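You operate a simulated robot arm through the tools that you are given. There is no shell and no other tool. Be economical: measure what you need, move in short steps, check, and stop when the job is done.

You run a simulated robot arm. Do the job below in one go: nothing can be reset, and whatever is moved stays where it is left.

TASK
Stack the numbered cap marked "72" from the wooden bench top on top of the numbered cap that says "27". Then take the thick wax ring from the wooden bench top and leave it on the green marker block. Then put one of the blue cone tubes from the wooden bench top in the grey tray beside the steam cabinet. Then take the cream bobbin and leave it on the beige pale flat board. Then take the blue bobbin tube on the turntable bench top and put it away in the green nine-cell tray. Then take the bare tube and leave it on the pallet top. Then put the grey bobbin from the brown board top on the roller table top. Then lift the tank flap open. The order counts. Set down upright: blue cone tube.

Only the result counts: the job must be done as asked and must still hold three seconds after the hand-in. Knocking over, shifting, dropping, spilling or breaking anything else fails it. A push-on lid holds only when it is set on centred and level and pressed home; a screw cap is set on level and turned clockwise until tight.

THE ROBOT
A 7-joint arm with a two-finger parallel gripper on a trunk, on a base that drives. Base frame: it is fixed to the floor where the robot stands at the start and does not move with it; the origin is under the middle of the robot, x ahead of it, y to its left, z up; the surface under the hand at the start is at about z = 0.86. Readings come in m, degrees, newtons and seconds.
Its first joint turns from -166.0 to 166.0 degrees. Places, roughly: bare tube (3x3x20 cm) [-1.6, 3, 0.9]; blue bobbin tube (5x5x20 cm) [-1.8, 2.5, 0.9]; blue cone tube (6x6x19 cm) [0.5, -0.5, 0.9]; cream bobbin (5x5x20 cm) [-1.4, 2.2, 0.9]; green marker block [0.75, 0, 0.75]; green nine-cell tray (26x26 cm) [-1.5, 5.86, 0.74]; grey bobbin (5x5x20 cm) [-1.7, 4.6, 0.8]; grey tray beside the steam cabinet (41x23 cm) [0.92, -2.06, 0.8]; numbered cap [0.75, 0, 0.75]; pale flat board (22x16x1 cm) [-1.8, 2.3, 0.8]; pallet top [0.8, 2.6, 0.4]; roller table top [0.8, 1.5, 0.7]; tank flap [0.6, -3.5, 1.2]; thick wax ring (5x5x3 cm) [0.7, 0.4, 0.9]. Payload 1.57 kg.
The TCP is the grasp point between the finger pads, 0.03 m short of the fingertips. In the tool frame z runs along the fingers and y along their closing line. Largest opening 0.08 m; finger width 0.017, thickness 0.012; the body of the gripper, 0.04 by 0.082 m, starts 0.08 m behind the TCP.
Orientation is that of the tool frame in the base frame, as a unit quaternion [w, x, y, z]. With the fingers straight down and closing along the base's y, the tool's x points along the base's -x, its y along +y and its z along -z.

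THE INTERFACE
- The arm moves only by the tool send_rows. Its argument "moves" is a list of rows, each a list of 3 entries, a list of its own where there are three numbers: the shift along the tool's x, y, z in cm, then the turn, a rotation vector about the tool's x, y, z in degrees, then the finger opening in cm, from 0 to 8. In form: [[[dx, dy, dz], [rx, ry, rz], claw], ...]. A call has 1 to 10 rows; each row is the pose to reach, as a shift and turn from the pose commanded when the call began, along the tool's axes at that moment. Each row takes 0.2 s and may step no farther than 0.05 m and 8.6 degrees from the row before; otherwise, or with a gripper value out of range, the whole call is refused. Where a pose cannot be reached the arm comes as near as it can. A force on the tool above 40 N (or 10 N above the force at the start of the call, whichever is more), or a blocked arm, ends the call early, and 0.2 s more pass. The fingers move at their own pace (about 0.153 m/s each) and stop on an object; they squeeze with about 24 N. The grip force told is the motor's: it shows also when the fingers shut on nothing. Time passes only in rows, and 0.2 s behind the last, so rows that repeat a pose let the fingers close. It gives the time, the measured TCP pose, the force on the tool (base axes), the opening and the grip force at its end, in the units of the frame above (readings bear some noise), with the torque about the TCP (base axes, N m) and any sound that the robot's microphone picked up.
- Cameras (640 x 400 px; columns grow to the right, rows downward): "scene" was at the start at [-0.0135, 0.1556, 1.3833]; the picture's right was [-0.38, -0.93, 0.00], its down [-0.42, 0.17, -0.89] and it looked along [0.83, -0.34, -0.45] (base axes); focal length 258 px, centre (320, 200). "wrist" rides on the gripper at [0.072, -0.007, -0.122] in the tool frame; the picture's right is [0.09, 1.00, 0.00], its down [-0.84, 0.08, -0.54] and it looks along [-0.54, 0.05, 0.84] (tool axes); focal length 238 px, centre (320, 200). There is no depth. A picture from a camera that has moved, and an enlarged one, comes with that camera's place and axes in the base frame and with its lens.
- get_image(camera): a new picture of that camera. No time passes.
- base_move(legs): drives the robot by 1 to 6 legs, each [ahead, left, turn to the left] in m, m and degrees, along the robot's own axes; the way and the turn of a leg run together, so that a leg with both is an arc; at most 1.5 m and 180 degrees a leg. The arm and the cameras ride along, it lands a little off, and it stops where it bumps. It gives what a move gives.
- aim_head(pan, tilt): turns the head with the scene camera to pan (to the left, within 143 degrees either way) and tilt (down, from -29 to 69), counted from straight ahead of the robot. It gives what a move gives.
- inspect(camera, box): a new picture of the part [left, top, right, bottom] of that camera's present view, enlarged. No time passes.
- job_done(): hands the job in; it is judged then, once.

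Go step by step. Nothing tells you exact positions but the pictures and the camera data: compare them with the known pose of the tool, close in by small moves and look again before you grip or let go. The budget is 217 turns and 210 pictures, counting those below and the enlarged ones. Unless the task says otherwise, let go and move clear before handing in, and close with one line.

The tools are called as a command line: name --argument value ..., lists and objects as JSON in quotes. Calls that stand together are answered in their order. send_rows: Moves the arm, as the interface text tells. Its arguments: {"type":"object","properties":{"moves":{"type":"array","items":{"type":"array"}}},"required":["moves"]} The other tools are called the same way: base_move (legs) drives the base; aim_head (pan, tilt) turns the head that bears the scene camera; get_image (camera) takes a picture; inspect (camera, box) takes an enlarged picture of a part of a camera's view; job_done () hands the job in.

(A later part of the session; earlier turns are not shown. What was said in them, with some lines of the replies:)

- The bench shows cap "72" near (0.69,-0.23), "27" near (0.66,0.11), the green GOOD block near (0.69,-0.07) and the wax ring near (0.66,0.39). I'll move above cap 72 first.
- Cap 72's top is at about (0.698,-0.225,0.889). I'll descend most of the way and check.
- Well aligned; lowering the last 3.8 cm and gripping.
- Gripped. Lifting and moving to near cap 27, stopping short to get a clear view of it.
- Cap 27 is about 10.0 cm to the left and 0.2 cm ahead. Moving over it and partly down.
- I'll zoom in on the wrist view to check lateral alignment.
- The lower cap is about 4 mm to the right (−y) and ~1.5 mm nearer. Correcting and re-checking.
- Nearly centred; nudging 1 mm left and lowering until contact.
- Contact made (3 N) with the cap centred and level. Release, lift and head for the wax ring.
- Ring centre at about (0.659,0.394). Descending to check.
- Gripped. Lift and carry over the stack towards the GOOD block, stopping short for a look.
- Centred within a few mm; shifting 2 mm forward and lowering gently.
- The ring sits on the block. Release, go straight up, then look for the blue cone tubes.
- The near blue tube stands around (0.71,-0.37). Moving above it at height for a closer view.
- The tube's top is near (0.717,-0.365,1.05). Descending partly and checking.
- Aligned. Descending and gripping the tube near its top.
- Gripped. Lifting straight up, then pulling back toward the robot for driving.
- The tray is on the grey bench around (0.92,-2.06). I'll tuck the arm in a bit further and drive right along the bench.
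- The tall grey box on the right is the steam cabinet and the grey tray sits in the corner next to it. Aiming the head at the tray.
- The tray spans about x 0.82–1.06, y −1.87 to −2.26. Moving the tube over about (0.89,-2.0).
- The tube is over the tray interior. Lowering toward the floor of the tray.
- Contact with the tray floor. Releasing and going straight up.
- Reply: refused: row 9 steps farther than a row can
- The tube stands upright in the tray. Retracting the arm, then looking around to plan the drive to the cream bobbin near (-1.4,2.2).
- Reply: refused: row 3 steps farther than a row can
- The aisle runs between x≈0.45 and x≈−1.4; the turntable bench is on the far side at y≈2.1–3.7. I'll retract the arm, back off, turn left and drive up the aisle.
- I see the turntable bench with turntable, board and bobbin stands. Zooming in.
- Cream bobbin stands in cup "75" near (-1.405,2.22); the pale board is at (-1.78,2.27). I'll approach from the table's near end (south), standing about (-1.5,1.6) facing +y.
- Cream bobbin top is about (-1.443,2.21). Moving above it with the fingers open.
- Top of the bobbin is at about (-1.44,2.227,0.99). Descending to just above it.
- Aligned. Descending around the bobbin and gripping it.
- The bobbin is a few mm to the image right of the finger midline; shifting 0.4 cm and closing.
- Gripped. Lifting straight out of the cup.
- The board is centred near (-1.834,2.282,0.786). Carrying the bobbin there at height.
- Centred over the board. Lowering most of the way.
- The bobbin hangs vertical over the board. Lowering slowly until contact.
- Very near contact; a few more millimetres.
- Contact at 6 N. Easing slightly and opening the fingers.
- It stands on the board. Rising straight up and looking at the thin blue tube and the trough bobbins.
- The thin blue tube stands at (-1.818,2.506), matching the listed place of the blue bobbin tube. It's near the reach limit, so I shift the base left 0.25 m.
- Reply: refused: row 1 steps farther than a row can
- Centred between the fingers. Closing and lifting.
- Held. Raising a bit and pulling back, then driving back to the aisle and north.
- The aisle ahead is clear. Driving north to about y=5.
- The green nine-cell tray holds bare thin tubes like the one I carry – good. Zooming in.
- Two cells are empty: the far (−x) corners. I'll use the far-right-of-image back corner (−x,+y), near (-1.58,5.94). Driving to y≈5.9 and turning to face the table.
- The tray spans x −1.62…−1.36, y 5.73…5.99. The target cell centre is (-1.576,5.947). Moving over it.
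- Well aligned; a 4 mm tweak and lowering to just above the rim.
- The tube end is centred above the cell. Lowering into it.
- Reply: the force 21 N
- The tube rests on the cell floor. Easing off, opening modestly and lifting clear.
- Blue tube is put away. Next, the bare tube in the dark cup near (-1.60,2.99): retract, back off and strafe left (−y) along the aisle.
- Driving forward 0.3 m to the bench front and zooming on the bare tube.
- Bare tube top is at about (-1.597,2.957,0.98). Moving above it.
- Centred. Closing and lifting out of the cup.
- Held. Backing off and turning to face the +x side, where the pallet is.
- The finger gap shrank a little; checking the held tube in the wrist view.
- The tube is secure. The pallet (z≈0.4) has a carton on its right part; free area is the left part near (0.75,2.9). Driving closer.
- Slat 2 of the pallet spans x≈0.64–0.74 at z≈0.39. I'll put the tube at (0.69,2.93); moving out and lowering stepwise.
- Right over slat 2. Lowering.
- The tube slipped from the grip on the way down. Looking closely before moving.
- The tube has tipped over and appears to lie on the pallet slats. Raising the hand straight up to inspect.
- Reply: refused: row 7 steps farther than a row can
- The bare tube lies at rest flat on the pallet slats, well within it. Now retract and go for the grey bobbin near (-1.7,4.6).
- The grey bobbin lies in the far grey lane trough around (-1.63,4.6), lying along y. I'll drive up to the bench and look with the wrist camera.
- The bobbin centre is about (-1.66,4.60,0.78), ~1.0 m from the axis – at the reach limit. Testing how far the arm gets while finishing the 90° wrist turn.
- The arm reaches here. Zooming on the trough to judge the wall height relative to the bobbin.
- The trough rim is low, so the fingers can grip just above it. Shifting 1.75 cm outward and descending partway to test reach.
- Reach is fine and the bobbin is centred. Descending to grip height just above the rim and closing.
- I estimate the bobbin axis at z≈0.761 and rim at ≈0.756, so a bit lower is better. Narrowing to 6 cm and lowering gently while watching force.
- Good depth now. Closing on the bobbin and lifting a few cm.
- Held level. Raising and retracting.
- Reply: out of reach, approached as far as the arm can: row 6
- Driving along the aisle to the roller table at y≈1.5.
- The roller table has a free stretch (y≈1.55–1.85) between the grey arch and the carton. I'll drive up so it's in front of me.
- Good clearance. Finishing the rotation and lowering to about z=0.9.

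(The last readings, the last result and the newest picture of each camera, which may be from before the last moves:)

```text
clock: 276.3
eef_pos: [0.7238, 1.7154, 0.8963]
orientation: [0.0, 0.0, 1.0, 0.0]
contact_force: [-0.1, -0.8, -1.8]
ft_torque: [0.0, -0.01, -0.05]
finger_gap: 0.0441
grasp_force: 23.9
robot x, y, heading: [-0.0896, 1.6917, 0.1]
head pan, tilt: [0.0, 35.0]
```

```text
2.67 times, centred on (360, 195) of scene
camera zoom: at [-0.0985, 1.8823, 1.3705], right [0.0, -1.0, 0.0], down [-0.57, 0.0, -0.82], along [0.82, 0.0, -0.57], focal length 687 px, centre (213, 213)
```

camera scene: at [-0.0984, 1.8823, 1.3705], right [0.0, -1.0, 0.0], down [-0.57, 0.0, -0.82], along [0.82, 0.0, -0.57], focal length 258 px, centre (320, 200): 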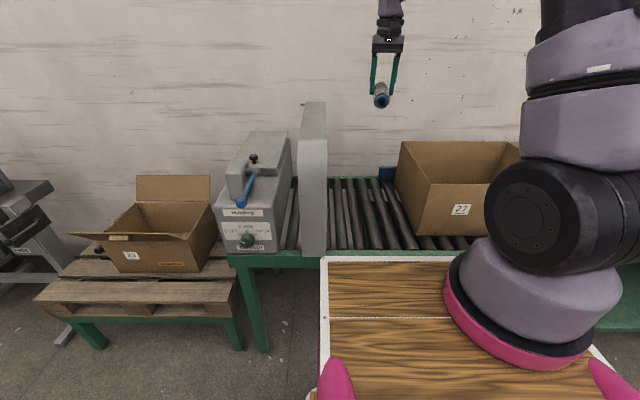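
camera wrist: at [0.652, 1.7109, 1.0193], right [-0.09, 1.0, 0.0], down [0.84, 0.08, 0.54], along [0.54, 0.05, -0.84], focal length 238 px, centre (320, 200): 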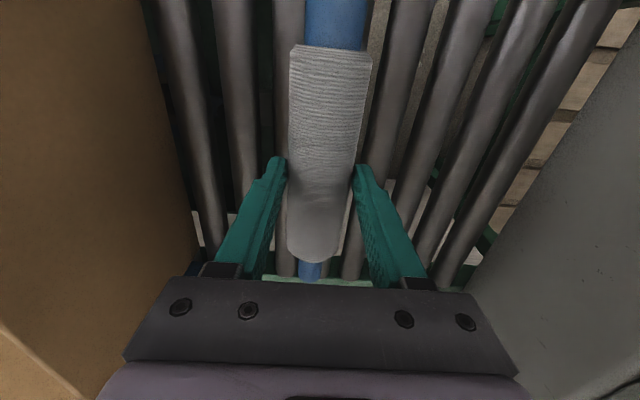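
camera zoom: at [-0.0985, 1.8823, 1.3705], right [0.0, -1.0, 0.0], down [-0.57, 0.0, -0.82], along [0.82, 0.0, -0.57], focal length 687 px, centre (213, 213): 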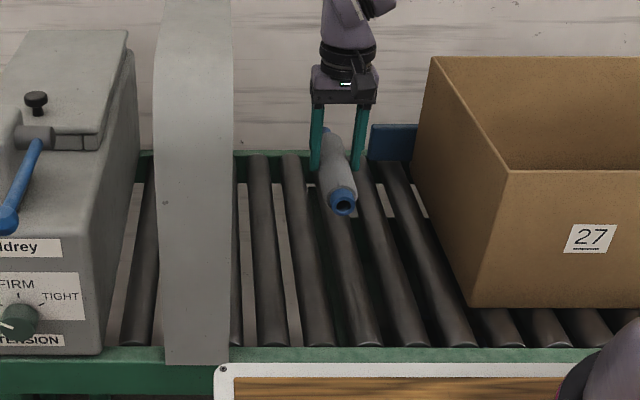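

Rollers run along x with 6 cm pitch; a valley lies at y≈1.7125, right under the bobbin. Lowering.

send_rows --moves '[[[0, -0.3, 4], [0, 0, 0], 2.5], [[0, -0.3, 8], [0, 0, 0], 2.5], [[0, -0.3, 10.5], [0, 0, 0], 2.5], [[0, -0.3, 10.5], [0, 0, 0], 2.5]]'

inspect --camera "scene" --box '[310, 140, 410, 240]'

get_image --camera "wrist"

```text
clock: 277.3
eef_pos: [0.7238, 1.7118, 0.7917]
orientation: [0.0, 0.0, 1.0, 0.0]
contact_force: [0.2, -0.6, -0.6]
ft_torque: [0.03, 0.0, 0.0]
finger_gap: 0.0437
grasp_force: 23.8
robot x, y, heading: [-0.0871, 1.6926, 0.1]
head pan, tilt: [0.0, 35.0]
```

```text
4.00 times, centred on (360, 190) of scene
camera zoom: at [-0.0985, 1.8823, 1.3705], right [0.0, -1.0, 0.0], down [-0.57, 0.0, -0.82], along [0.82, 0.0, -0.57], focal length 1031 px, centre (160, 240)
```

zoom: 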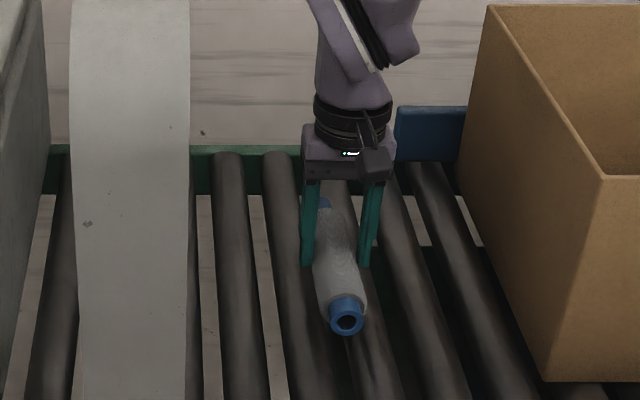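

```text
62 pictures are left
camera wrist: at [0.6528, 1.7071, 0.9145], right [-0.09, 1.0, 0.0], down [0.84, 0.08, 0.54], along [0.54, 0.05, -0.84], focal length 238 px, centre (320, 200)
```

wrist: 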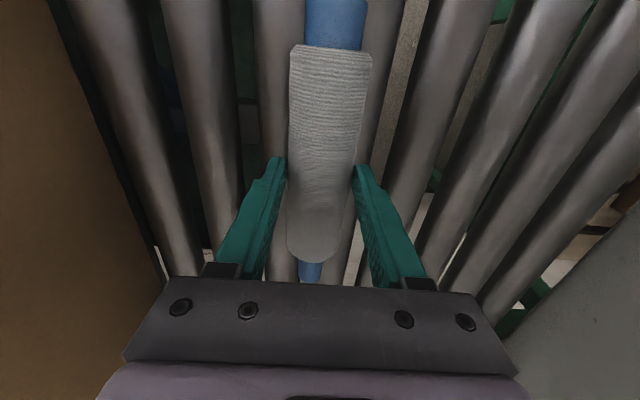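

send_rows --moves '[[[0, 0, 0.8], [0, 0, 0], 2.5], [[0, 0, 1.5], [0, 0, 0], 2.5], [[0, 0, 2.2], [0, 0, 0], 2.5], [[0, 0, 2.2], [0, 0, 0], 2.5]]'

inspect --camera "scene" --box '[310, 140, 410, 240]'

```text
clock: 278.3
eef_pos: [0.7236, 1.713, 0.7702]
orientation: [0.0, 0.0, 1.0, 0.001]
contact_force: [-6.4, -1.1, 18.0]
ft_torque: [-0.09, 0.38, 0.02]
finger_gap: 0.0442
grasp_force: 24.2
robot x, y, heading: [-0.087, 1.6896, -0.0]
head pan, tilt: [0.0, 35.0]
```

```text
4.00 times, centred on (360, 190) of scene
camera zoom: at [-0.0993, 1.8822, 1.3705], right [0.0, -1.0, 0.0], down [-0.57, 0.0, -0.82], along [0.82, 0.0, -0.57], focal length 1031 px, centre (160, 240)
```

zoom: 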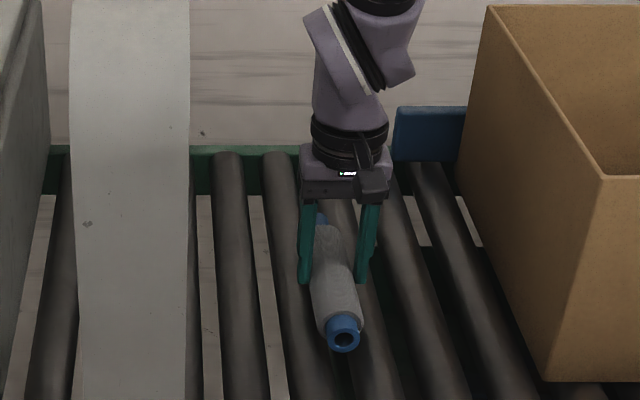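

Contact (18 N). Easing up 2 mm, then opening.

send_rows --moves '[[[0, 0, -0.3], [0, 0, 0], 2.5], [[0, 0, -0.3], [0, 0, 0], 4.8], [[0, 0, -0.3], [0, 0, 0], 5.5], [[0, 0, -0.3], [0, 0, 0], 7], [[0, 0, -0.3], [0, 0, 0], 7]]'

inspect --camera "scene" --box '[310, 140, 410, 240]'

get_image --camera "wrist"

```text
clock: 279.5
eef_pos: [0.7236, 1.7129, 0.773]
orientation: [0.0, 0.0, 1.0, 0.0]
contact_force: [1.0, 0.1, 0.6]
ft_torque: [0.02, 0.01, 0.01]
finger_gap: 0.07
grasp_force: 0.0
robot x, y, heading: [-0.0877, 1.6894, 0.0]
head pan, tilt: [0.0, 35.0]
```

```text
4.00 times, centred on (360, 190) of scene
camera zoom: at [-0.0984, 1.8823, 1.3705], right [0.0, -1.0, 0.0], down [-0.57, 0.0, -0.82], along [0.82, 0.0, -0.57], focal length 1031 px, centre (160, 240)
```

zoom: 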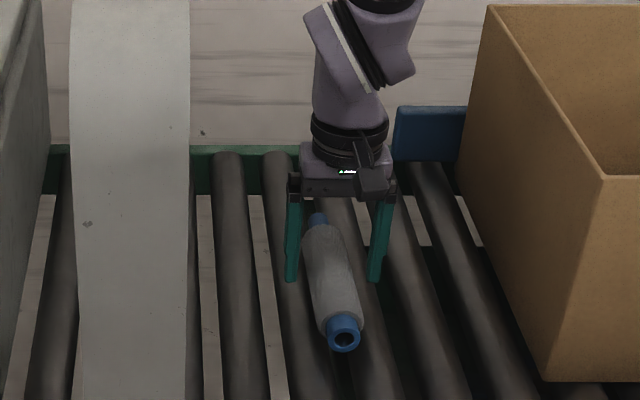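

```text
59 pictures are left
camera wrist: at [0.6531, 1.7078, 0.8954], right [-0.09, 1.0, 0.0], down [0.84, 0.08, 0.54], along [0.54, 0.05, -0.84], focal length 238 px, centre (320, 200)
```

wrist: 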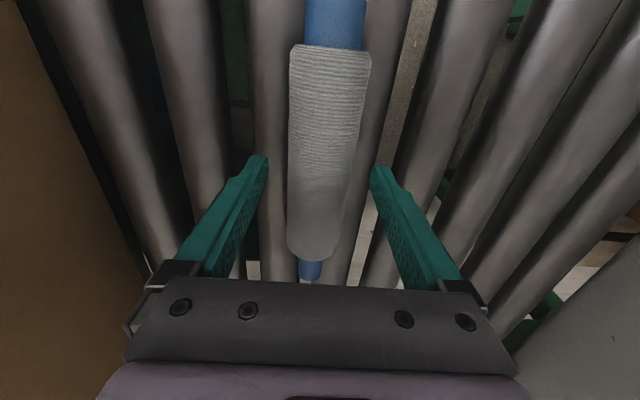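

The bobbin rests in the valley between rollers. Lifting clear.

send_rows --moves '[[[0, 0, -3], [0, 0, 0], 7], [[0, 0, -7], [0, 0, 0], 7], [[0, 0, -12], [0, 0, 0], 7], [[0, 0, -17], [0, 0, 0], 7], [[0, 0, -22], [0, 0, 0], 7], [[0, 0, -27], [0, 0, 0], 7], [[0, 0, -32], [0, 0, 0], 7], [[0, 0, -37], [0, 0, 0], 7], [[3, 0, -41], [0, 0, 0], 7], [[6, 0, -45], [0, 0, 0], 7]]'

send_rows --moves '[[[4, 0, 0], [0, 0, 0], 4], [[8, 0, 0], [0, 0, 0], 2], [[12, 0, 0], [0, 0, 0], 2], [[14, 0, 0], [0, 0, 0], 2]]'

inspect --camera "scene" --box '[310, 140, 410, 240]'

base_move --legs '[[-0.4, 0, 0], [0, 0, -90], [1.5, 0, 0], [1.5, 0, 0]]'

aim_head --pan 25 --tilt 15

get_image --camera "scene"

```text
clock: 281.7
eef_pos: [0.6643, 1.7126, 1.2225]
orientation: [-0.001, -0.001, 1.0, 0.0]
contact_force: [-0.1, 0.1, -0.4]
ft_torque: [0.01, 0.03, 0.02]
finger_gap: 0.0699
grasp_force: 0.0
robot x, y, heading: [-0.0877, 1.695, 0.2]
head pan, tilt: [0.0, 35.0]
```

```text
clock: 282.7
eef_pos: [0.5231, 1.7128, 1.222]
orientation: [0.0, 0.0, 1.0, -0.001]
contact_force: [0.2, 0.4, 0.5]
ft_torque: [-0.02, 0.03, -0.01]
finger_gap: 0.0203
grasp_force: 0.1
robot x, y, heading: [-0.0853, 1.6913, -0.1]
head pan, tilt: [0.0, 35.0]
```

```text
4.00 times, centred on (360, 190) of scene
camera zoom: at [-0.0981, 1.8823, 1.3705], right [0.0, -1.0, 0.0], down [-0.57, 0.0, -0.82], along [0.82, 0.0, -0.57], focal length 1031 px, centre (160, 240)
```

zoom: 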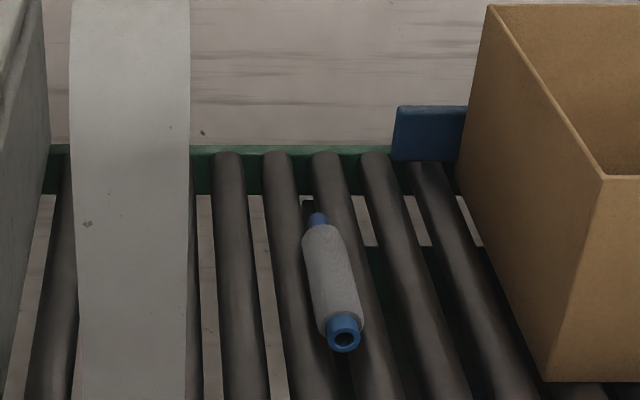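

```text
clock: 303.0
eef_pos: [-0.4344, -1.908, 1.2234]
orientation: [0.0, 0.703, 0.711, 0.0]
contact_force: [0.8, -0.4, 0.5]
ft_torque: [-0.01, -0.01, 0.0]
finger_gap: 0.0201
grasp_force: 0.0
robot x, y, heading: [-0.4639, -1.2977, -89.3]
head pan, tilt: [0.0, 35.0]
```

```text
clock: 303.9
eef_pos: [-0.4365, -1.9062, 1.2229]
orientation: [0.0, 0.704, 0.711, 0.0]
contact_force: [-0.7, 0.3, 0.3]
ft_torque: [0.0, 0.03, 0.01]
finger_gap: 0.0201
grasp_force: 0.1
robot x, y, heading: [-0.462, -1.2977, -89.1]
head pan, tilt: [25.0, 15.0]
```

```text
57 pictures are left
camera scene: at [-0.2321, -1.2775, 1.4024], right [-0.9, -0.43, 0.0], down [-0.11, 0.23, -0.97], along [0.42, -0.87, -0.26], focal length 258 px, centre (320, 200)
```

scene: 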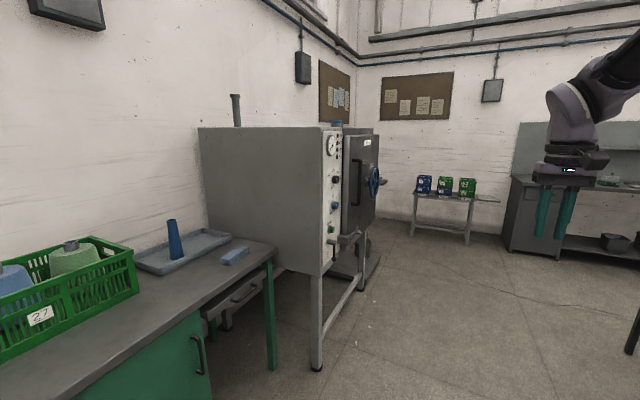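

The tank must be beyond the steam cabinet. Driving on to y≈-3.45 and turning to face +x.

base_move --legs '[[1.5, 0, 0], [0.65, 0, 0], [0, 0, 90]]'

aim_head --pan 0 --tilt 15

get_image --camera "scene"

```text
clock: 318.5
eef_pos: [0.1659, -3.4447, 1.223]
orientation: [0.001, 0.0, 1.0, 0.0]
contact_force: [-0.8, 0.6, 0.0]
ft_torque: [0.02, 0.0, 0.02]
finger_gap: 0.0202
grasp_force: 0.2
robot x, y, heading: [-0.4475, -3.462, 0.2]
head pan, tilt: [25.0, 15.0]
```

```text
clock: 319.4
eef_pos: [0.1646, -3.4442, 1.2228]
orientation: [0.0, 0.0, 1.0, 0.0]
contact_force: [-0.2, -0.7, -0.4]
ft_torque: [0.01, -0.02, 0.02]
finger_gap: 0.02
grasp_force: 0.0
robot x, y, heading: [-0.4424, -3.4634, 0.2]
head pan, tilt: [0.0, 15.0]
```

```text
56 pictures are left
camera scene: at [-0.451, -3.2752, 1.4025], right [0.0, -1.0, 0.0], down [-0.26, 0.0, -0.97], along [0.97, 0.0, -0.26], focal length 258 px, centre (320, 200)
```

scene: 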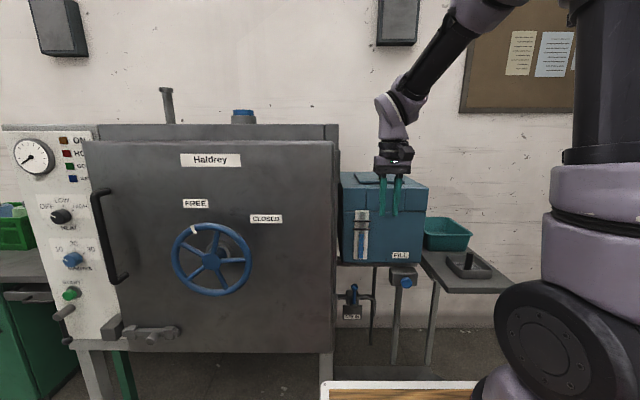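

The blue water tank to the right of the cabinet has a lid on top. Zooming in.

inspect --camera "scene" --box '[325, 150, 485, 290]'

get_image --camera "wrist"

```text
2.86 times, centred on (405, 220) of scene
camera zoom: at [-0.451, -3.2752, 1.4025], right [0.0, -1.0, 0.0], down [-0.26, 0.0, -0.97], along [0.97, 0.0, -0.26], focal length 736 px, centre (77, 143)
```

zoom: 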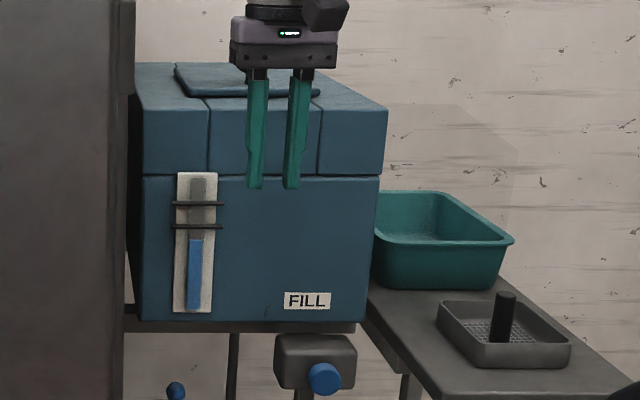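

```text
54 pictures are left
camera wrist: at [0.0948, -3.4501, 1.3456], right [-0.09, 1.0, 0.0], down [0.84, 0.08, 0.54], along [0.54, 0.05, -0.84], focal length 238 px, centre (320, 200)
```

wrist: 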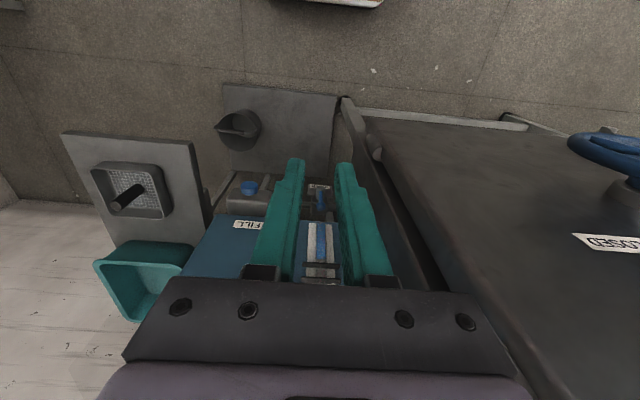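

I need a clear view of the flap; raising the hand and looking from above.

send_rows --moves '[[[0, 0, -5], [0, 0, 0], 2], [[0, 0, -10], [0, 0, 0], 2], [[0, 0, -15], [0, 0, 0], 2], [[0, 0, -20], [0, 0, 0], 2], [[0, 0, -24], [0, 0, 0], 2], [[0, 0, -28], [0, 0, 0], 2], [[0, 0, -32], [0, 0, 0], 2], [[-3, 0, -35], [0, 0, 0], 2]]'

inspect --camera "scene" --box '[330, 150, 440, 240]'

get_image --camera "wrist"

```text
clock: 321.2
eef_pos: [0.1954, -3.4451, 1.5744]
orientation: [0.0, -0.001, 1.0, 0.0]
contact_force: [-0.3, 1.0, -0.1]
ft_torque: [0.02, -0.08, -0.01]
finger_gap: 0.0202
grasp_force: 0.0
robot x, y, heading: [-0.4423, -3.4673, 0.4]
head pan, tilt: [0.0, 15.0]
```

```text
4.44 times, centred on (385, 195) of scene
camera zoom: at [-0.4515, -3.2753, 1.4025], right [0.0, -1.0, 0.0], down [-0.26, 0.0, -0.97], along [0.97, 0.0, -0.26], focal length 1145 px, centre (31, 222)
```

zoom: 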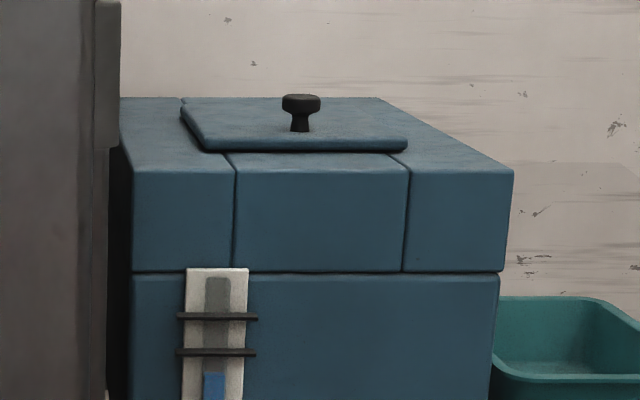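

```text
52 pictures are left
camera wrist: at [0.1241, -3.4506, 1.6969], right [-0.09, 1.0, 0.0], down [0.84, 0.08, 0.54], along [0.54, 0.05, -0.84], focal length 238 px, centre (320, 200)
```

wrist: 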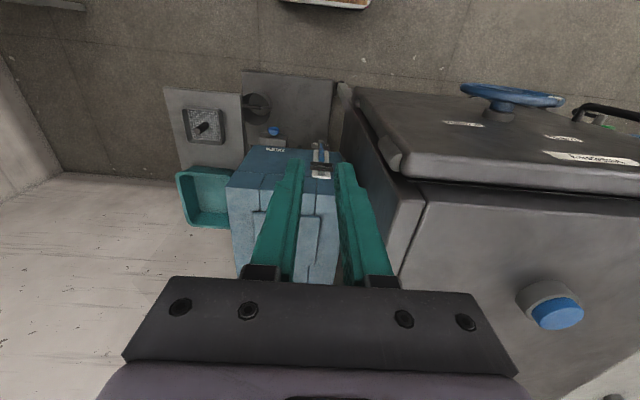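

The flap has a black knob, near (0.6,-3.53,1.22). Shifting the hand sideways/closer to triangulate it with the wrist camera.

send_rows --moves '[[[-4.5, 1.5, 0], [0, 0, 0], 4], [[-9, 3, 0], [0, 0, 0], 6], [[-13, 5, 1], [0, 0, 0], 6], [[-16, 7, 2], [0, 0, 0], 6], [[-18, 9, 4], [0, 0, 0], 6], [[-18, 10, 5], [0, 0, 0], 6]]'

get_image --camera "wrist"

```text
clock: 322.6
eef_pos: [0.3389, -3.3664, 1.5195]
orientation: [0.0, 0.0, 1.0, 0.0]
contact_force: [0.6, -0.3, 0.2]
ft_torque: [0.01, 0.0, 0.02]
finger_gap: 0.0599
grasp_force: 0.0
out of reach, approached as far as the arm can: row 2, 3, 4, 5, 6
robot x, y, heading: [-0.4466, -3.4661, 0.1]
head pan, tilt: [0.0, 15.0]
```

```text
51 pictures are left
camera wrist: at [0.2681, -3.3714, 1.6435], right [-0.09, 1.0, 0.0], down [0.84, 0.08, 0.54], along [0.54, 0.05, -0.84], focal length 238 px, centre (320, 200)
```

wrist: 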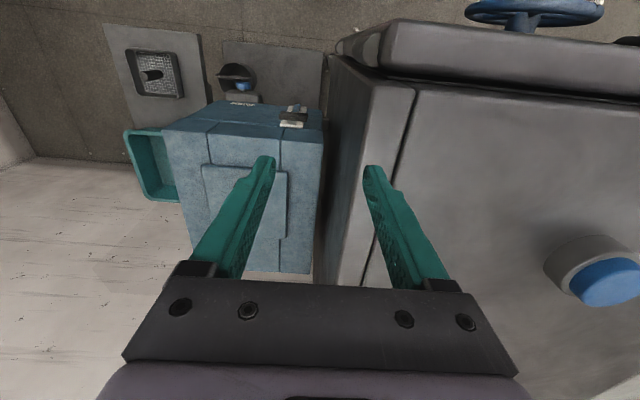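

I need to stand closer. Moving right of the cabinet's end, then forward.

base_move --legs '[[0, -0.27, 0], [0.3, 0, 0]]'

aim_head --pan 15 --tilt 15

get_image --camera "scene"

get_image --camera "wrist"

```text
clock: 326.1
eef_pos: [0.6384, -3.6349, 1.5204]
orientation: [0.0, -0.002, 1.0, 0.0]
contact_force: [0.2, 0.4, -0.7]
ft_torque: [-0.02, -0.01, 0.0]
finger_gap: 0.0601
grasp_force: 0.1
robot x, y, heading: [-0.1456, -3.7386, 0.3]
head pan, tilt: [0.0, 15.0]
```

```text
clock: 326.9
eef_pos: [0.6391, -3.6341, 1.521]
orientation: [0.001, -0.001, 1.0, 0.0]
contact_force: [-1.0, 0.8, 0.1]
ft_torque: [-0.02, 0.0, 0.01]
finger_gap: 0.0599
grasp_force: 0.1
robot x, y, heading: [-0.1472, -3.7379, 0.3]
head pan, tilt: [15.0, 15.0]
```

```text
50 pictures are left
camera scene: at [-0.1539, -3.5198, 1.4025], right [0.26, -0.96, 0.0], down [-0.25, -0.07, -0.97], along [0.93, 0.25, -0.26], focal length 258 px, centre (320, 200)
```

scene: 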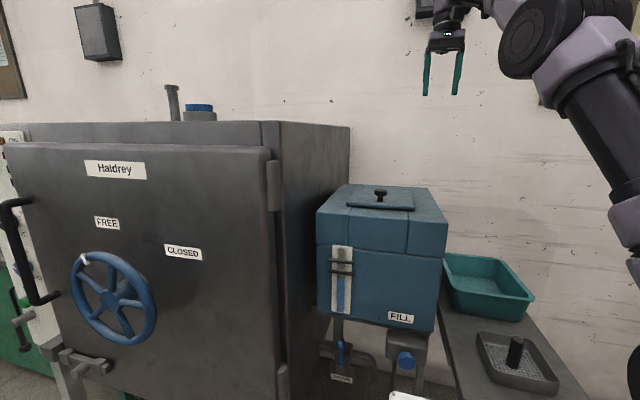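

```text
49 pictures are left
camera wrist: at [0.5681, -3.6391, 1.6439], right [-0.09, 1.0, 0.0], down [0.84, 0.08, 0.54], along [0.54, 0.05, -0.84], focal length 238 px, centre (320, 200)
```

wrist: 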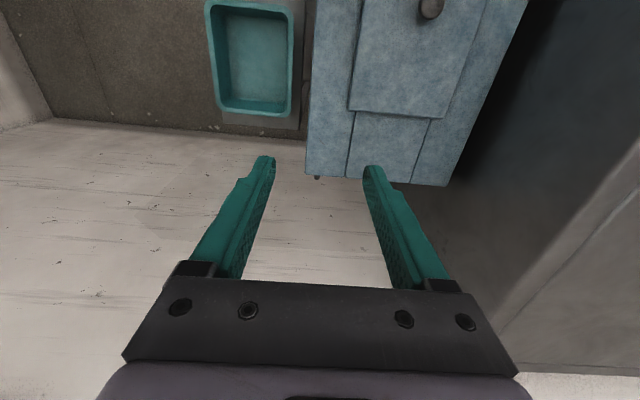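

Knob head is at about (0.513,-3.500,1.252); the flap plate spans x≈0.47–0.653, with its hinge presumably at the back edge (x≈0.653). I'll tilt the gripper forward (~70°) to take the knob from the front, so it can swing to pointing down as the flap opens.

send_rows --moves '[[[2.7, 1.5, 0.5], [0, -8, 0], 6], [[5.4, 3, 1], [0, -16, 0], 6], [[8.1, 4.5, 2], [0, -24, 0], 6], [[10.8, 6, 3], [0, -32, 0], 6], [[13.5, 7.5, 4], [0, -40, 0], 6], [[16.2, 9, 5], [0, -48, 0], 6], [[18.9, 10.5, 6], [0, -56, 0], 6], [[21.6, 12, 7], [0, -64, 0], 6], [[23.9, 13.4, 8], [0, -70, 0], 6], [[23.9, 13.4, 8], [0, -70, 0], 6]]'

get_image --camera "scene"

get_image --camera "wrist"

```text
clock: 329.1
eef_pos: [0.4005, -3.4999, 1.4419]
orientation: [0.574, 0.0, 0.819, 0.001]
contact_force: [0.2, -0.5, -0.1]
ft_torque: [-0.01, -0.02, 0.01]
finger_gap: 0.06
grasp_force: 0.0
robot x, y, heading: [-0.1466, -3.7357, 0.2]
head pan, tilt: [15.0, 15.0]
```

```text
48 pictures are left
camera scene: at [-0.1539, -3.5198, 1.4025], right [0.26, -0.96, 0.0], down [-0.25, -0.07, -0.97], along [0.93, 0.25, -0.26], focal length 258 px, centre (320, 200)
```

scene: 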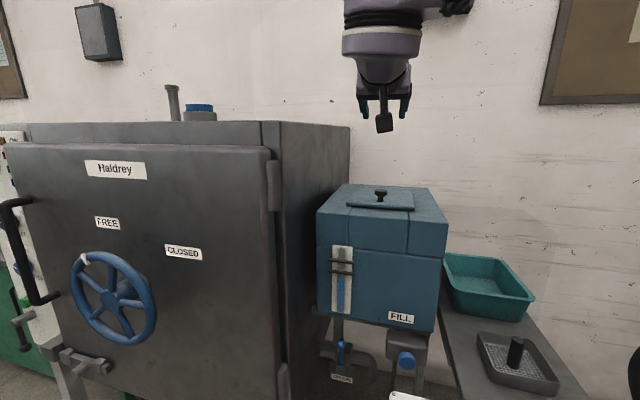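

```text
47 pictures are left
camera wrist: at [0.2618, -3.5051, 1.4158], right [-0.03, 1.0, -0.09], down [-0.23, 0.08, 0.97], along [0.97, 0.05, 0.22], focal length 238 px, centre (320, 200)
```

wrist: 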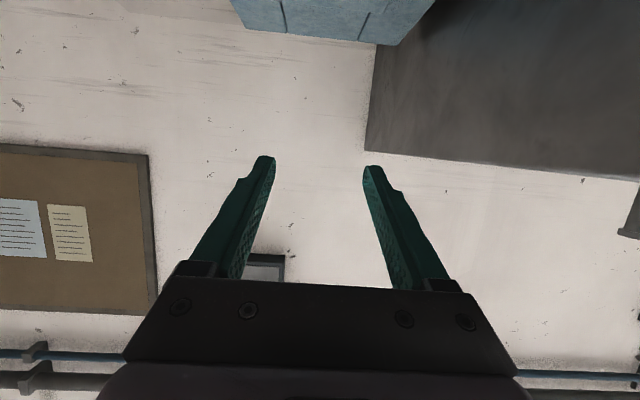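

Pose reached. Lowering to a pre-grasp point in front of the knob.

send_rows --moves '[[[4, 0, 2], [0, 0, 0], 6], [[8, 0, 4], [0, 0, 0], 6], [[11.5, 0, 6], [0, 0, 0], 6], [[14, 0, 7.1], [0, 0, 0], 6], [[14, 0, 7.1], [0, 0, 0], 6]]'

get_image --camera "wrist"

inspect --camera "scene" --box '[310, 130, 470, 240]'

```text
clock: 330.3
eef_pos: [0.4175, -3.4993, 1.2856]
orientation: [0.575, 0.0, 0.818, 0.001]
contact_force: [0.7, 0.0, -0.1]
ft_torque: [0.0, -0.02, 0.03]
finger_gap: 0.06
grasp_force: 0.0
robot x, y, heading: [-0.144, -3.7382, 0.4]
head pan, tilt: [15.0, 15.0]
```

```text
46 pictures are left
camera wrist: at [0.2803, -3.5051, 1.2598], right [-0.03, 1.0, -0.09], down [-0.22, 0.08, 0.97], along [0.97, 0.05, 0.22], focal length 238 px, centre (320, 200)
```

wrist: 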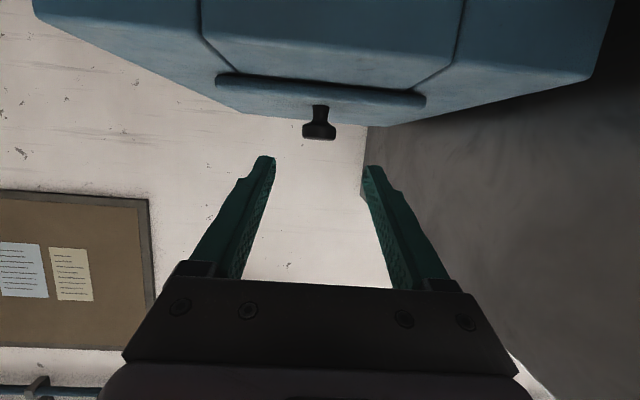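

```text
3.64 times, centred on (390, 185) of scene
camera zoom: at [-0.1541, -3.5198, 1.4025], right [0.26, -0.96, 0.0], down [-0.25, -0.07, -0.97], along [0.93, 0.25, -0.26], focal length 937 px, centre (66, 254)
```

zoom: 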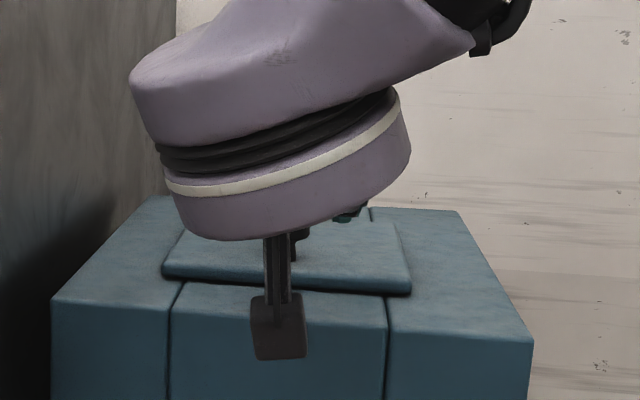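

The knob is aligned with the finger midline. Advancing onto it.

send_rows --moves '[[[0.1, -0.1, 4], [0, 0, 0], 6], [[0.2, -0.1, 8], [0, 0, 0], 6], [[0.2, -0.1, 10.4], [0, 0, 0], 6], [[0.2, -0.1, 10.4], [0, 0, 0], 6]]'

get_image --camera "wrist"

```text
clock: 331.3
eef_pos: [0.5164, -3.5008, 1.2473]
orientation: [0.574, -0.001, 0.819, 0.001]
contact_force: [0.1, 0.4, 0.4]
ft_torque: [0.01, -0.01, -0.02]
finger_gap: 0.0601
grasp_force: 0.0
robot x, y, heading: [-0.1472, -3.734, 0.4]
head pan, tilt: [15.0, 15.0]
```

```text
44 pictures are left
camera wrist: at [0.3782, -3.5064, 1.2231], right [-0.03, 1.0, -0.09], down [-0.22, 0.08, 0.97], along [0.97, 0.05, 0.22], focal length 238 px, centre (320, 200)
```

wrist: 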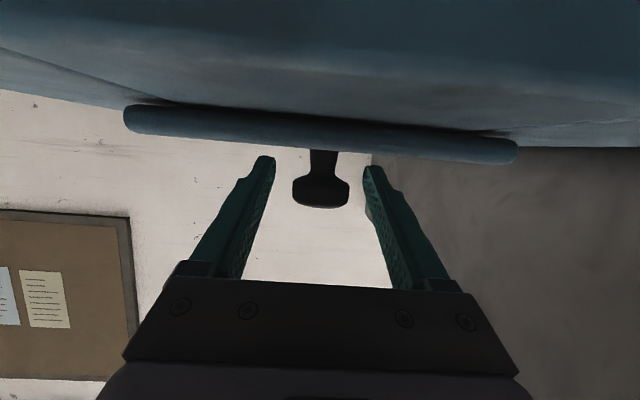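

The knob head sits between the pads. Closing on it and starting a small opening arc about the presumed rear hinge.

send_rows --moves '[[[0, 0, 0], [0, 0, 0], 4], [[0, 0, 0], [0, 0, 0], 2], [[0, 0, 0], [0, 0, 0], 2], [[0, 0, 0], [0, 0, 0], 2], [[-1.2, 0, 0], [0, 4, 0], 2], [[-2.5, 0, 0], [0, 8, 0], 2], [[-3.8, 0, 0.2], [0, 12.5, 0], 2], [[-5.0, 0, 0.4], [0, 17, 0], 2]]'

get_image --camera "wrist"

inspect --camera "scene" --box '[310, 130, 470, 240]'

```text
clock: 333.1
eef_pos: [0.5359, -3.5023, 1.2955]
orientation: [0.447, -0.001, 0.895, 0.001]
contact_force: [-10.7, -1.5, -1.4]
ft_torque: [0.26, 0.63, -0.17]
finger_gap: 0.0316
grasp_force: 39.6
robot x, y, heading: [-0.1504, -3.7308, 0.3]
head pan, tilt: [15.0, 15.0]
```

```text
43 pictures are left
camera wrist: at [0.3966, -3.5065, 1.3111], right [-0.06, 1.0, -0.07], down [0.07, 0.08, 0.99], along [1.0, 0.05, -0.07], focal length 238 px, centre (320, 200)
```

wrist: 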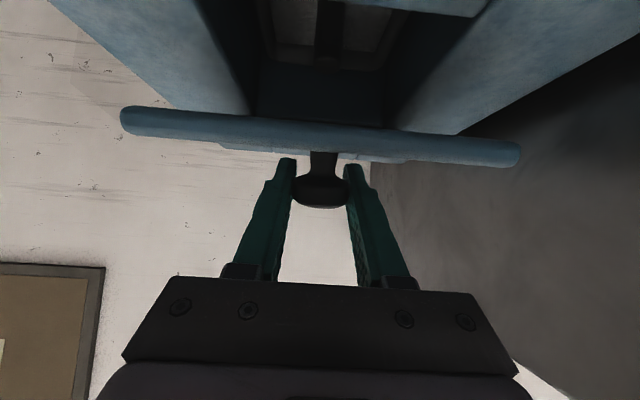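

```text
3.64 times, centred on (390, 185) of scene
camera zoom: at [-0.1546, -3.5198, 1.4025], right [0.26, -0.96, 0.0], down [-0.25, -0.07, -0.97], along [0.93, 0.25, -0.26], focal length 937 px, centre (66, 254)
```

zoom: 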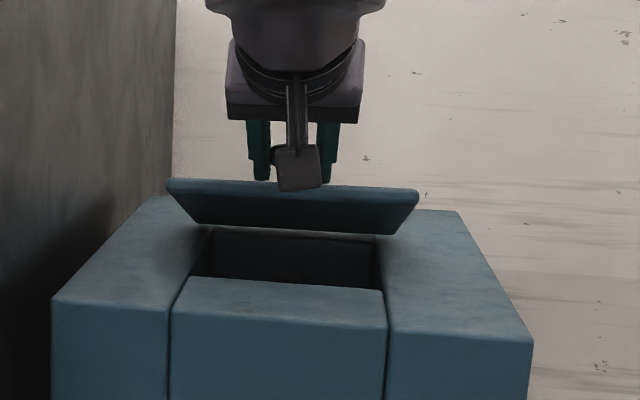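

The flap opens about its rear hinge. Refining the arc (hinge ≈(0.666,1.214)) and continuing to about 60°.

send_rows --moves '[[[-1.4, 0, -0.1], [0, 4, 0], 2], [[-2.9, 0, -0.25], [0, 8.5, 0], 2], [[-4.2, 0, 0.0], [0, 13, 0], 2], [[-5.55, 0, 0.2], [0, 17.5, 0], 2], [[-6.8, 0, 0.7], [0, 22, 0], 2], [[-8.05, 0, 1.2], [0, 26.5, 0], 2], [[-9.2, 0, 1.85], [0, 31, 0], 2], [[-10.4, 0, 2.5], [0, 35.5, 0], 2]]'

inspect --camera "scene" --box '[310, 110, 470, 240]'

```text
clock: 335.0
eef_pos: [0.621, -3.5017, 1.3568]
orientation: [0.149, -0.001, 0.989, -0.003]
contact_force: [9.1, 3.3, -9.5]
ft_torque: [-0.1, -0.96, 0.08]
finger_gap: 0.0316
grasp_force: 40.7
robot x, y, heading: [-0.1461, -3.7351, 0.3]
head pan, tilt: [15.0, 15.0]
stopped in row 8: the force on the tool passed its limit at 46 N (the readings are from after the stop); the commanded pose is now the measured one
```

```text
3.08 times, centred on (390, 175) of scene
camera zoom: at [-0.1531, -3.5194, 1.4024], right [0.26, -0.96, 0.0], down [-0.25, -0.07, -0.97], along [0.93, 0.25, -0.26], focal length 793 px, centre (105, 277)
```

zoom: 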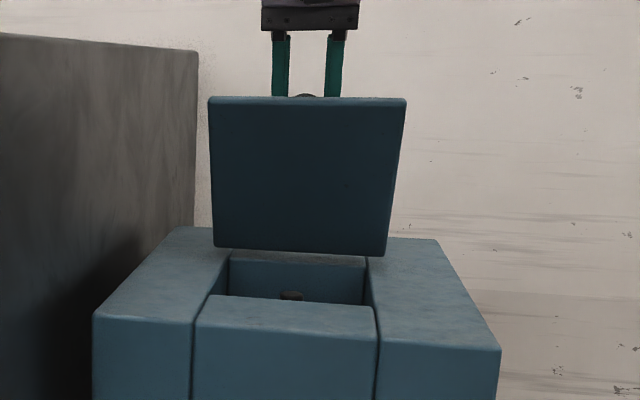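

The flap is ~64° open; the fit now gives hinge (0.656,1.219), radius 0.142. Continuing on the refined arc past vertical, gently.

send_rows --moves '[[[-0.95, 0, 0.1], [0, 4, 0], 2], [[-1.87, 0, 0.22], [0, 8, 0], 2], [[-2.8, 0, 0.45], [0, 12, 0], 2], [[-3.78, 0, 0.73], [0, 16, 0], 2], [[-4.7, 0, 1.1], [0, 19.5, 0], 2], [[-5.62, 0, 1.49], [0, 23, 0], 2]]'

inspect --camera "scene" --box '[310, 110, 470, 240]'

```text
clock: 336.4
eef_pos: [0.6767, -3.5027, 1.3595]
orientation: [-0.051, 0.0, 0.999, -0.003]
contact_force: [-4.2, -2.9, -16.9]
ft_torque: [-0.09, 0.18, -0.27]
finger_gap: 0.032
grasp_force: 40.0
robot x, y, heading: [-0.1456, -3.7325, 0.2]
head pan, tilt: [15.0, 15.0]
```

```text
3.08 times, centred on (390, 175) of scene
camera zoom: at [-0.1537, -3.5198, 1.4025], right [0.26, -0.96, 0.0], down [-0.25, -0.07, -0.97], along [0.93, 0.25, -0.26], focal length 793 px, centre (105, 277)
```

zoom: 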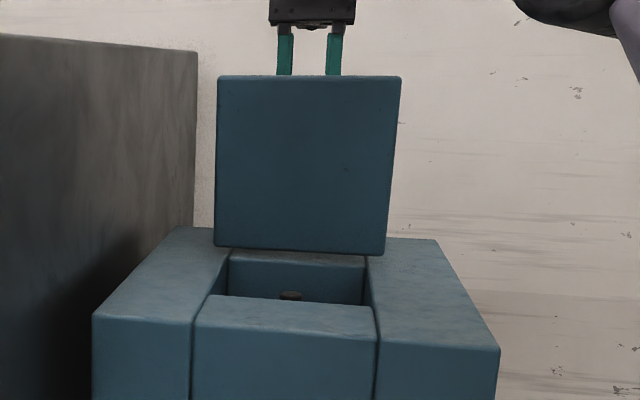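

Nearly vertical (~87°). Going further past vertical until ~104°, watching the force.

send_rows --moves '[[[-0.95, 0, 0.2], [0, 3.5, 0], 2], [[-1.92, 0, 0.42], [0, 7, 0], 2], [[-2.85, 0, 0.67], [0, 10.5, 0], 2], [[-3.82, 0, 0.94], [0, 14, 0], 2]]'

inspect --camera "scene" --box '[310, 110, 470, 240]'

```text
clock: 337.0
eef_pos: [0.6823, -3.5017, 1.3591]
orientation: [-0.091, -0.002, 0.996, 0.004]
contact_force: [4.5, 10.9, -0.5]
ft_torque: [0.0, -0.56, -0.11]
finger_gap: 0.0314
grasp_force: 40.6
out of reach, approached as far as the arm can: row 1, 2, 3
robot x, y, heading: [-0.1423, -3.7361, 0.2]
head pan, tilt: [15.0, 15.0]
stopped in row 3: the force on the tool passed its limit at 41 N (the readings are from after the stop); the commanded pose is now the measured one
```

```text
3.08 times, centred on (390, 175) of scene
camera zoom: at [-0.1537, -3.5186, 1.4024], right [0.26, -0.96, 0.0], down [-0.25, -0.07, -0.97], along [0.93, 0.26, -0.26], focal length 793 px, centre (105, 277)
```

zoom: 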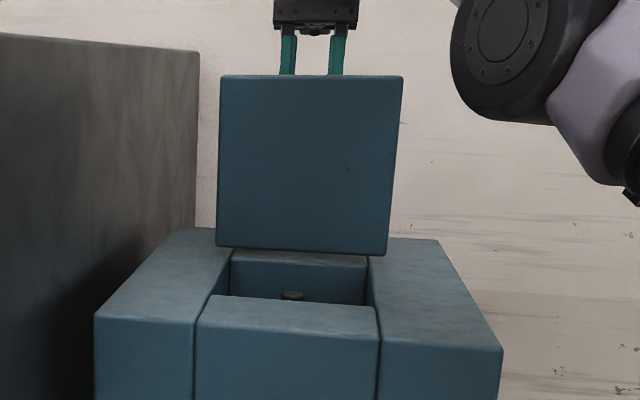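

Reach limit for this tilt. I'll let the knob pivot in the grip (tilting the tool back forward), then push further along the arc.

send_rows --moves '[[[0, 0, 0], [0, -5, 0], 2.5], [[0, 0, 0], [0, -10, 0], 2.5], [[-0.3, 0, 0.05], [0, -15, 0], 2.5], [[-1.0, 0, 0.15], [0, -19, 0], 2.5], [[-1.8, 0, 0.3], [0, -22, 0], 2.5], [[-2.7, 0, 0.5], [0, -24, 0], 2.5], [[-3.6, 0, 0.7], [0, -26, 0], 2.5]]'

inspect --camera "scene" --box '[310, 110, 470, 240]'

```text
clock: 338.6
eef_pos: [0.7169, -3.5018, 1.3436]
orientation: [0.135, -0.001, 0.991, 0.003]
contact_force: [-2.3, 10.2, 1.4]
ft_torque: [-0.12, 0.16, -0.11]
finger_gap: 0.0343
grasp_force: 5.5
robot x, y, heading: [-0.1442, -3.7359, 0.0]
head pan, tilt: [15.0, 15.0]
```

```text
3.08 times, centred on (390, 175) of scene
camera zoom: at [-0.1539, -3.5188, 1.4024], right [0.26, -0.96, 0.0], down [-0.25, -0.07, -0.97], along [0.93, 0.26, -0.26], focal length 793 px, centre (105, 277)
```

zoom: 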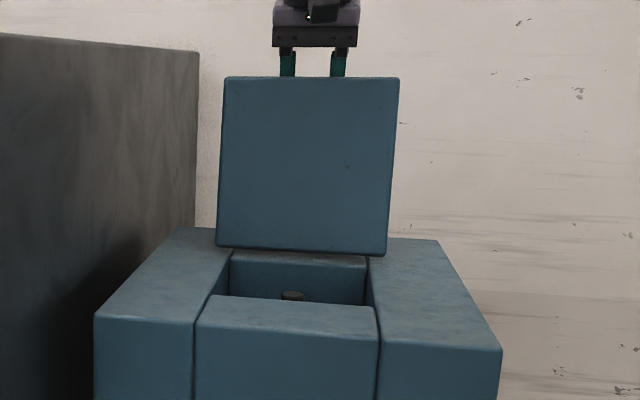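

About 104° now, past vertical. Nudging further to find the stop.

send_rows --moves '[[[-0.7, 0, 0.55], [0, -2, 0], 2.5], [[-1.36, 0, 1.14], [0, -4, 0], 2.5], [[-2.28, 0, 2.3], [0, -6, 0], 2.5]]'

inspect --camera "scene" --box '[310, 110, 470, 240]'

```text
clock: 339.4
eef_pos: [0.7464, -3.5017, 1.3301]
orientation: [0.189, -0.001, 0.982, 0.003]
contact_force: [2.7, 11.2, 10.3]
ft_torque: [0.07, 0.44, -0.29]
finger_gap: 0.0348
grasp_force: 5.7
robot x, y, heading: [-0.1449, -3.7308, 0.3]
head pan, tilt: [15.0, 15.0]
```

```text
3.08 times, centred on (390, 175) of scene
camera zoom: at [-0.1542, -3.5188, 1.4024], right [0.26, -0.96, 0.0], down [-0.25, -0.07, -0.97], along [0.93, 0.26, -0.26], focal length 793 px, centre (105, 277)
```

zoom: 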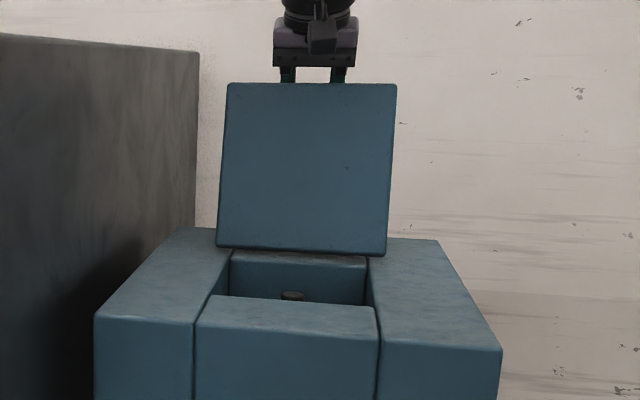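

The flap is ~117° open. Opening the fingers and withdrawing along the flap's plane so as not to drag it.

send_rows --moves '[[[0, 0, 0], [0, 0, 0], 4.5], [[0, 0, 0], [0, 0, 0], 6.5], [[0, 0, 0], [0, 0, 0], 6.5], [[-1.2, 0, -1.1], [0, 0, 0], 6.5], [[-2.4, 0, -2.2], [0, 0, 0], 6.5], [[-3.7, 0, -3.3], [0, 0, 0], 6.5], [[-4.8, 0, -4.3], [0, 0, 0], 6.5], [[-6, 0, -5.3], [0, 0, 0], 6.5]]'

inspect --camera "scene" --box '[310, 110, 470, 240]'

get_image --camera "wrist"

```text
clock: 341.2
eef_pos: [0.7807, -3.5028, 1.402]
orientation: [0.187, -0.001, 0.982, 0.004]
contact_force: [-1.0, 0.7, -0.1]
ft_torque: [0.04, -0.02, 0.0]
finger_gap: 0.0649
grasp_force: 0.0
robot x, y, heading: [-0.1439, -3.7353, 0.2]
head pan, tilt: [15.0, 15.0]
```

```text
3.08 times, centred on (390, 175) of scene
camera zoom: at [-0.1542, -3.5194, 1.4025], right [0.26, -0.96, 0.0], down [-0.25, -0.07, -0.97], along [0.93, 0.26, -0.26], focal length 793 px, centre (105, 277)
```

zoom: 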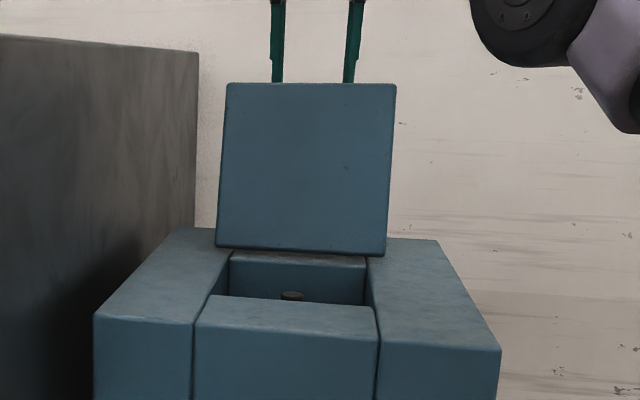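

```text
35 pictures are left
camera wrist: at [0.6704, -3.5088, 1.4895], right [-0.09, 1.0, -0.03], down [0.58, 0.07, 0.81], along [0.81, 0.06, -0.58], focal length 238 px, centre (320, 200)
```

wrist: 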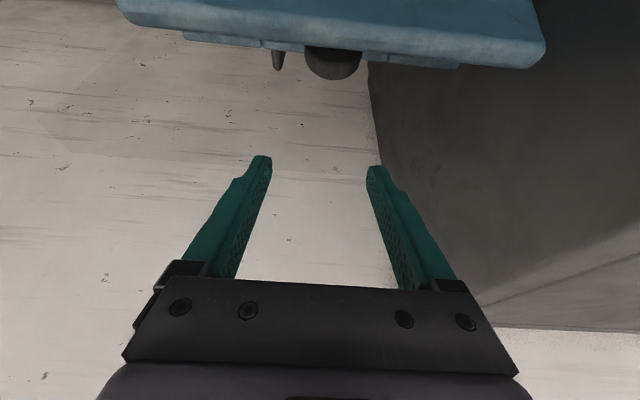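

The flap stays open. Moving straight up, then retracting over it.

send_rows --moves '[[[-1, 0, -2.5], [0, 0, 0], 6.5], [[-2, 0, -5], [0, 0, 0], 6.5], [[-3, 0, -7.5], [0, 0, 0], 6.5], [[-3.7, 0, -9.3], [0, 0, 0], 6.5], [[0.5, 0, -11], [0, 0, 0], 6.5], [[5, 0, -12.5], [0, 0, 0], 6.5], [[9.5, 0, -14], [0, 0, 0], 6.5], [[14, 0, -16], [0, 0, 0], 6.5]]'

get_image --camera "scene"

```text
clock: 343.0
eef_pos: [0.639, -3.472, 1.5446]
orientation: [0.185, -0.001, 0.983, 0.003]
contact_force: [-0.2, -0.4, -0.3]
ft_torque: [0.04, 0.08, -0.02]
finger_gap: 0.0649
grasp_force: 0.0
out of reach, approached as far as the arm can: row 1, 2, 3, 4, 5, 6, 7, 8
robot x, y, heading: [-0.1454, -3.7385, 0.3]
head pan, tilt: [15.0, 15.0]
```

```text
34 pictures are left
camera scene: at [-0.1534, -3.5195, 1.4025], right [0.26, -0.96, 0.0], down [-0.25, -0.07, -0.97], along [0.93, 0.25, -0.26], focal length 258 px, centre (320, 200)
```

scene: 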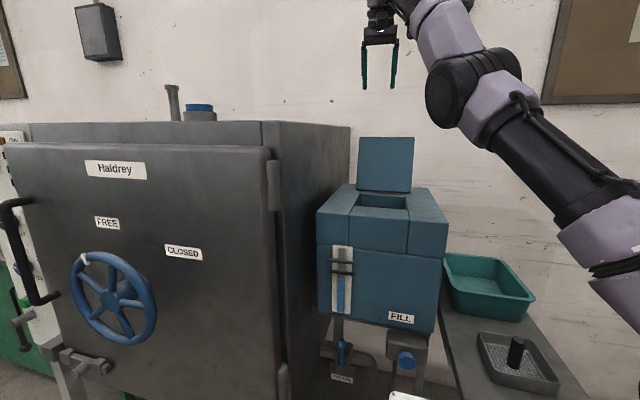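

The flap stands open with the hand well clear, and every other object was last seen where I set it down. Handing in.

job_done

```text
The job is handed in.
```

I did all eight steps in the order given and handed the job in; no verdict came back. The bare tube slipped from my grip over the pallet and now lies flat on its slats instead of standing.
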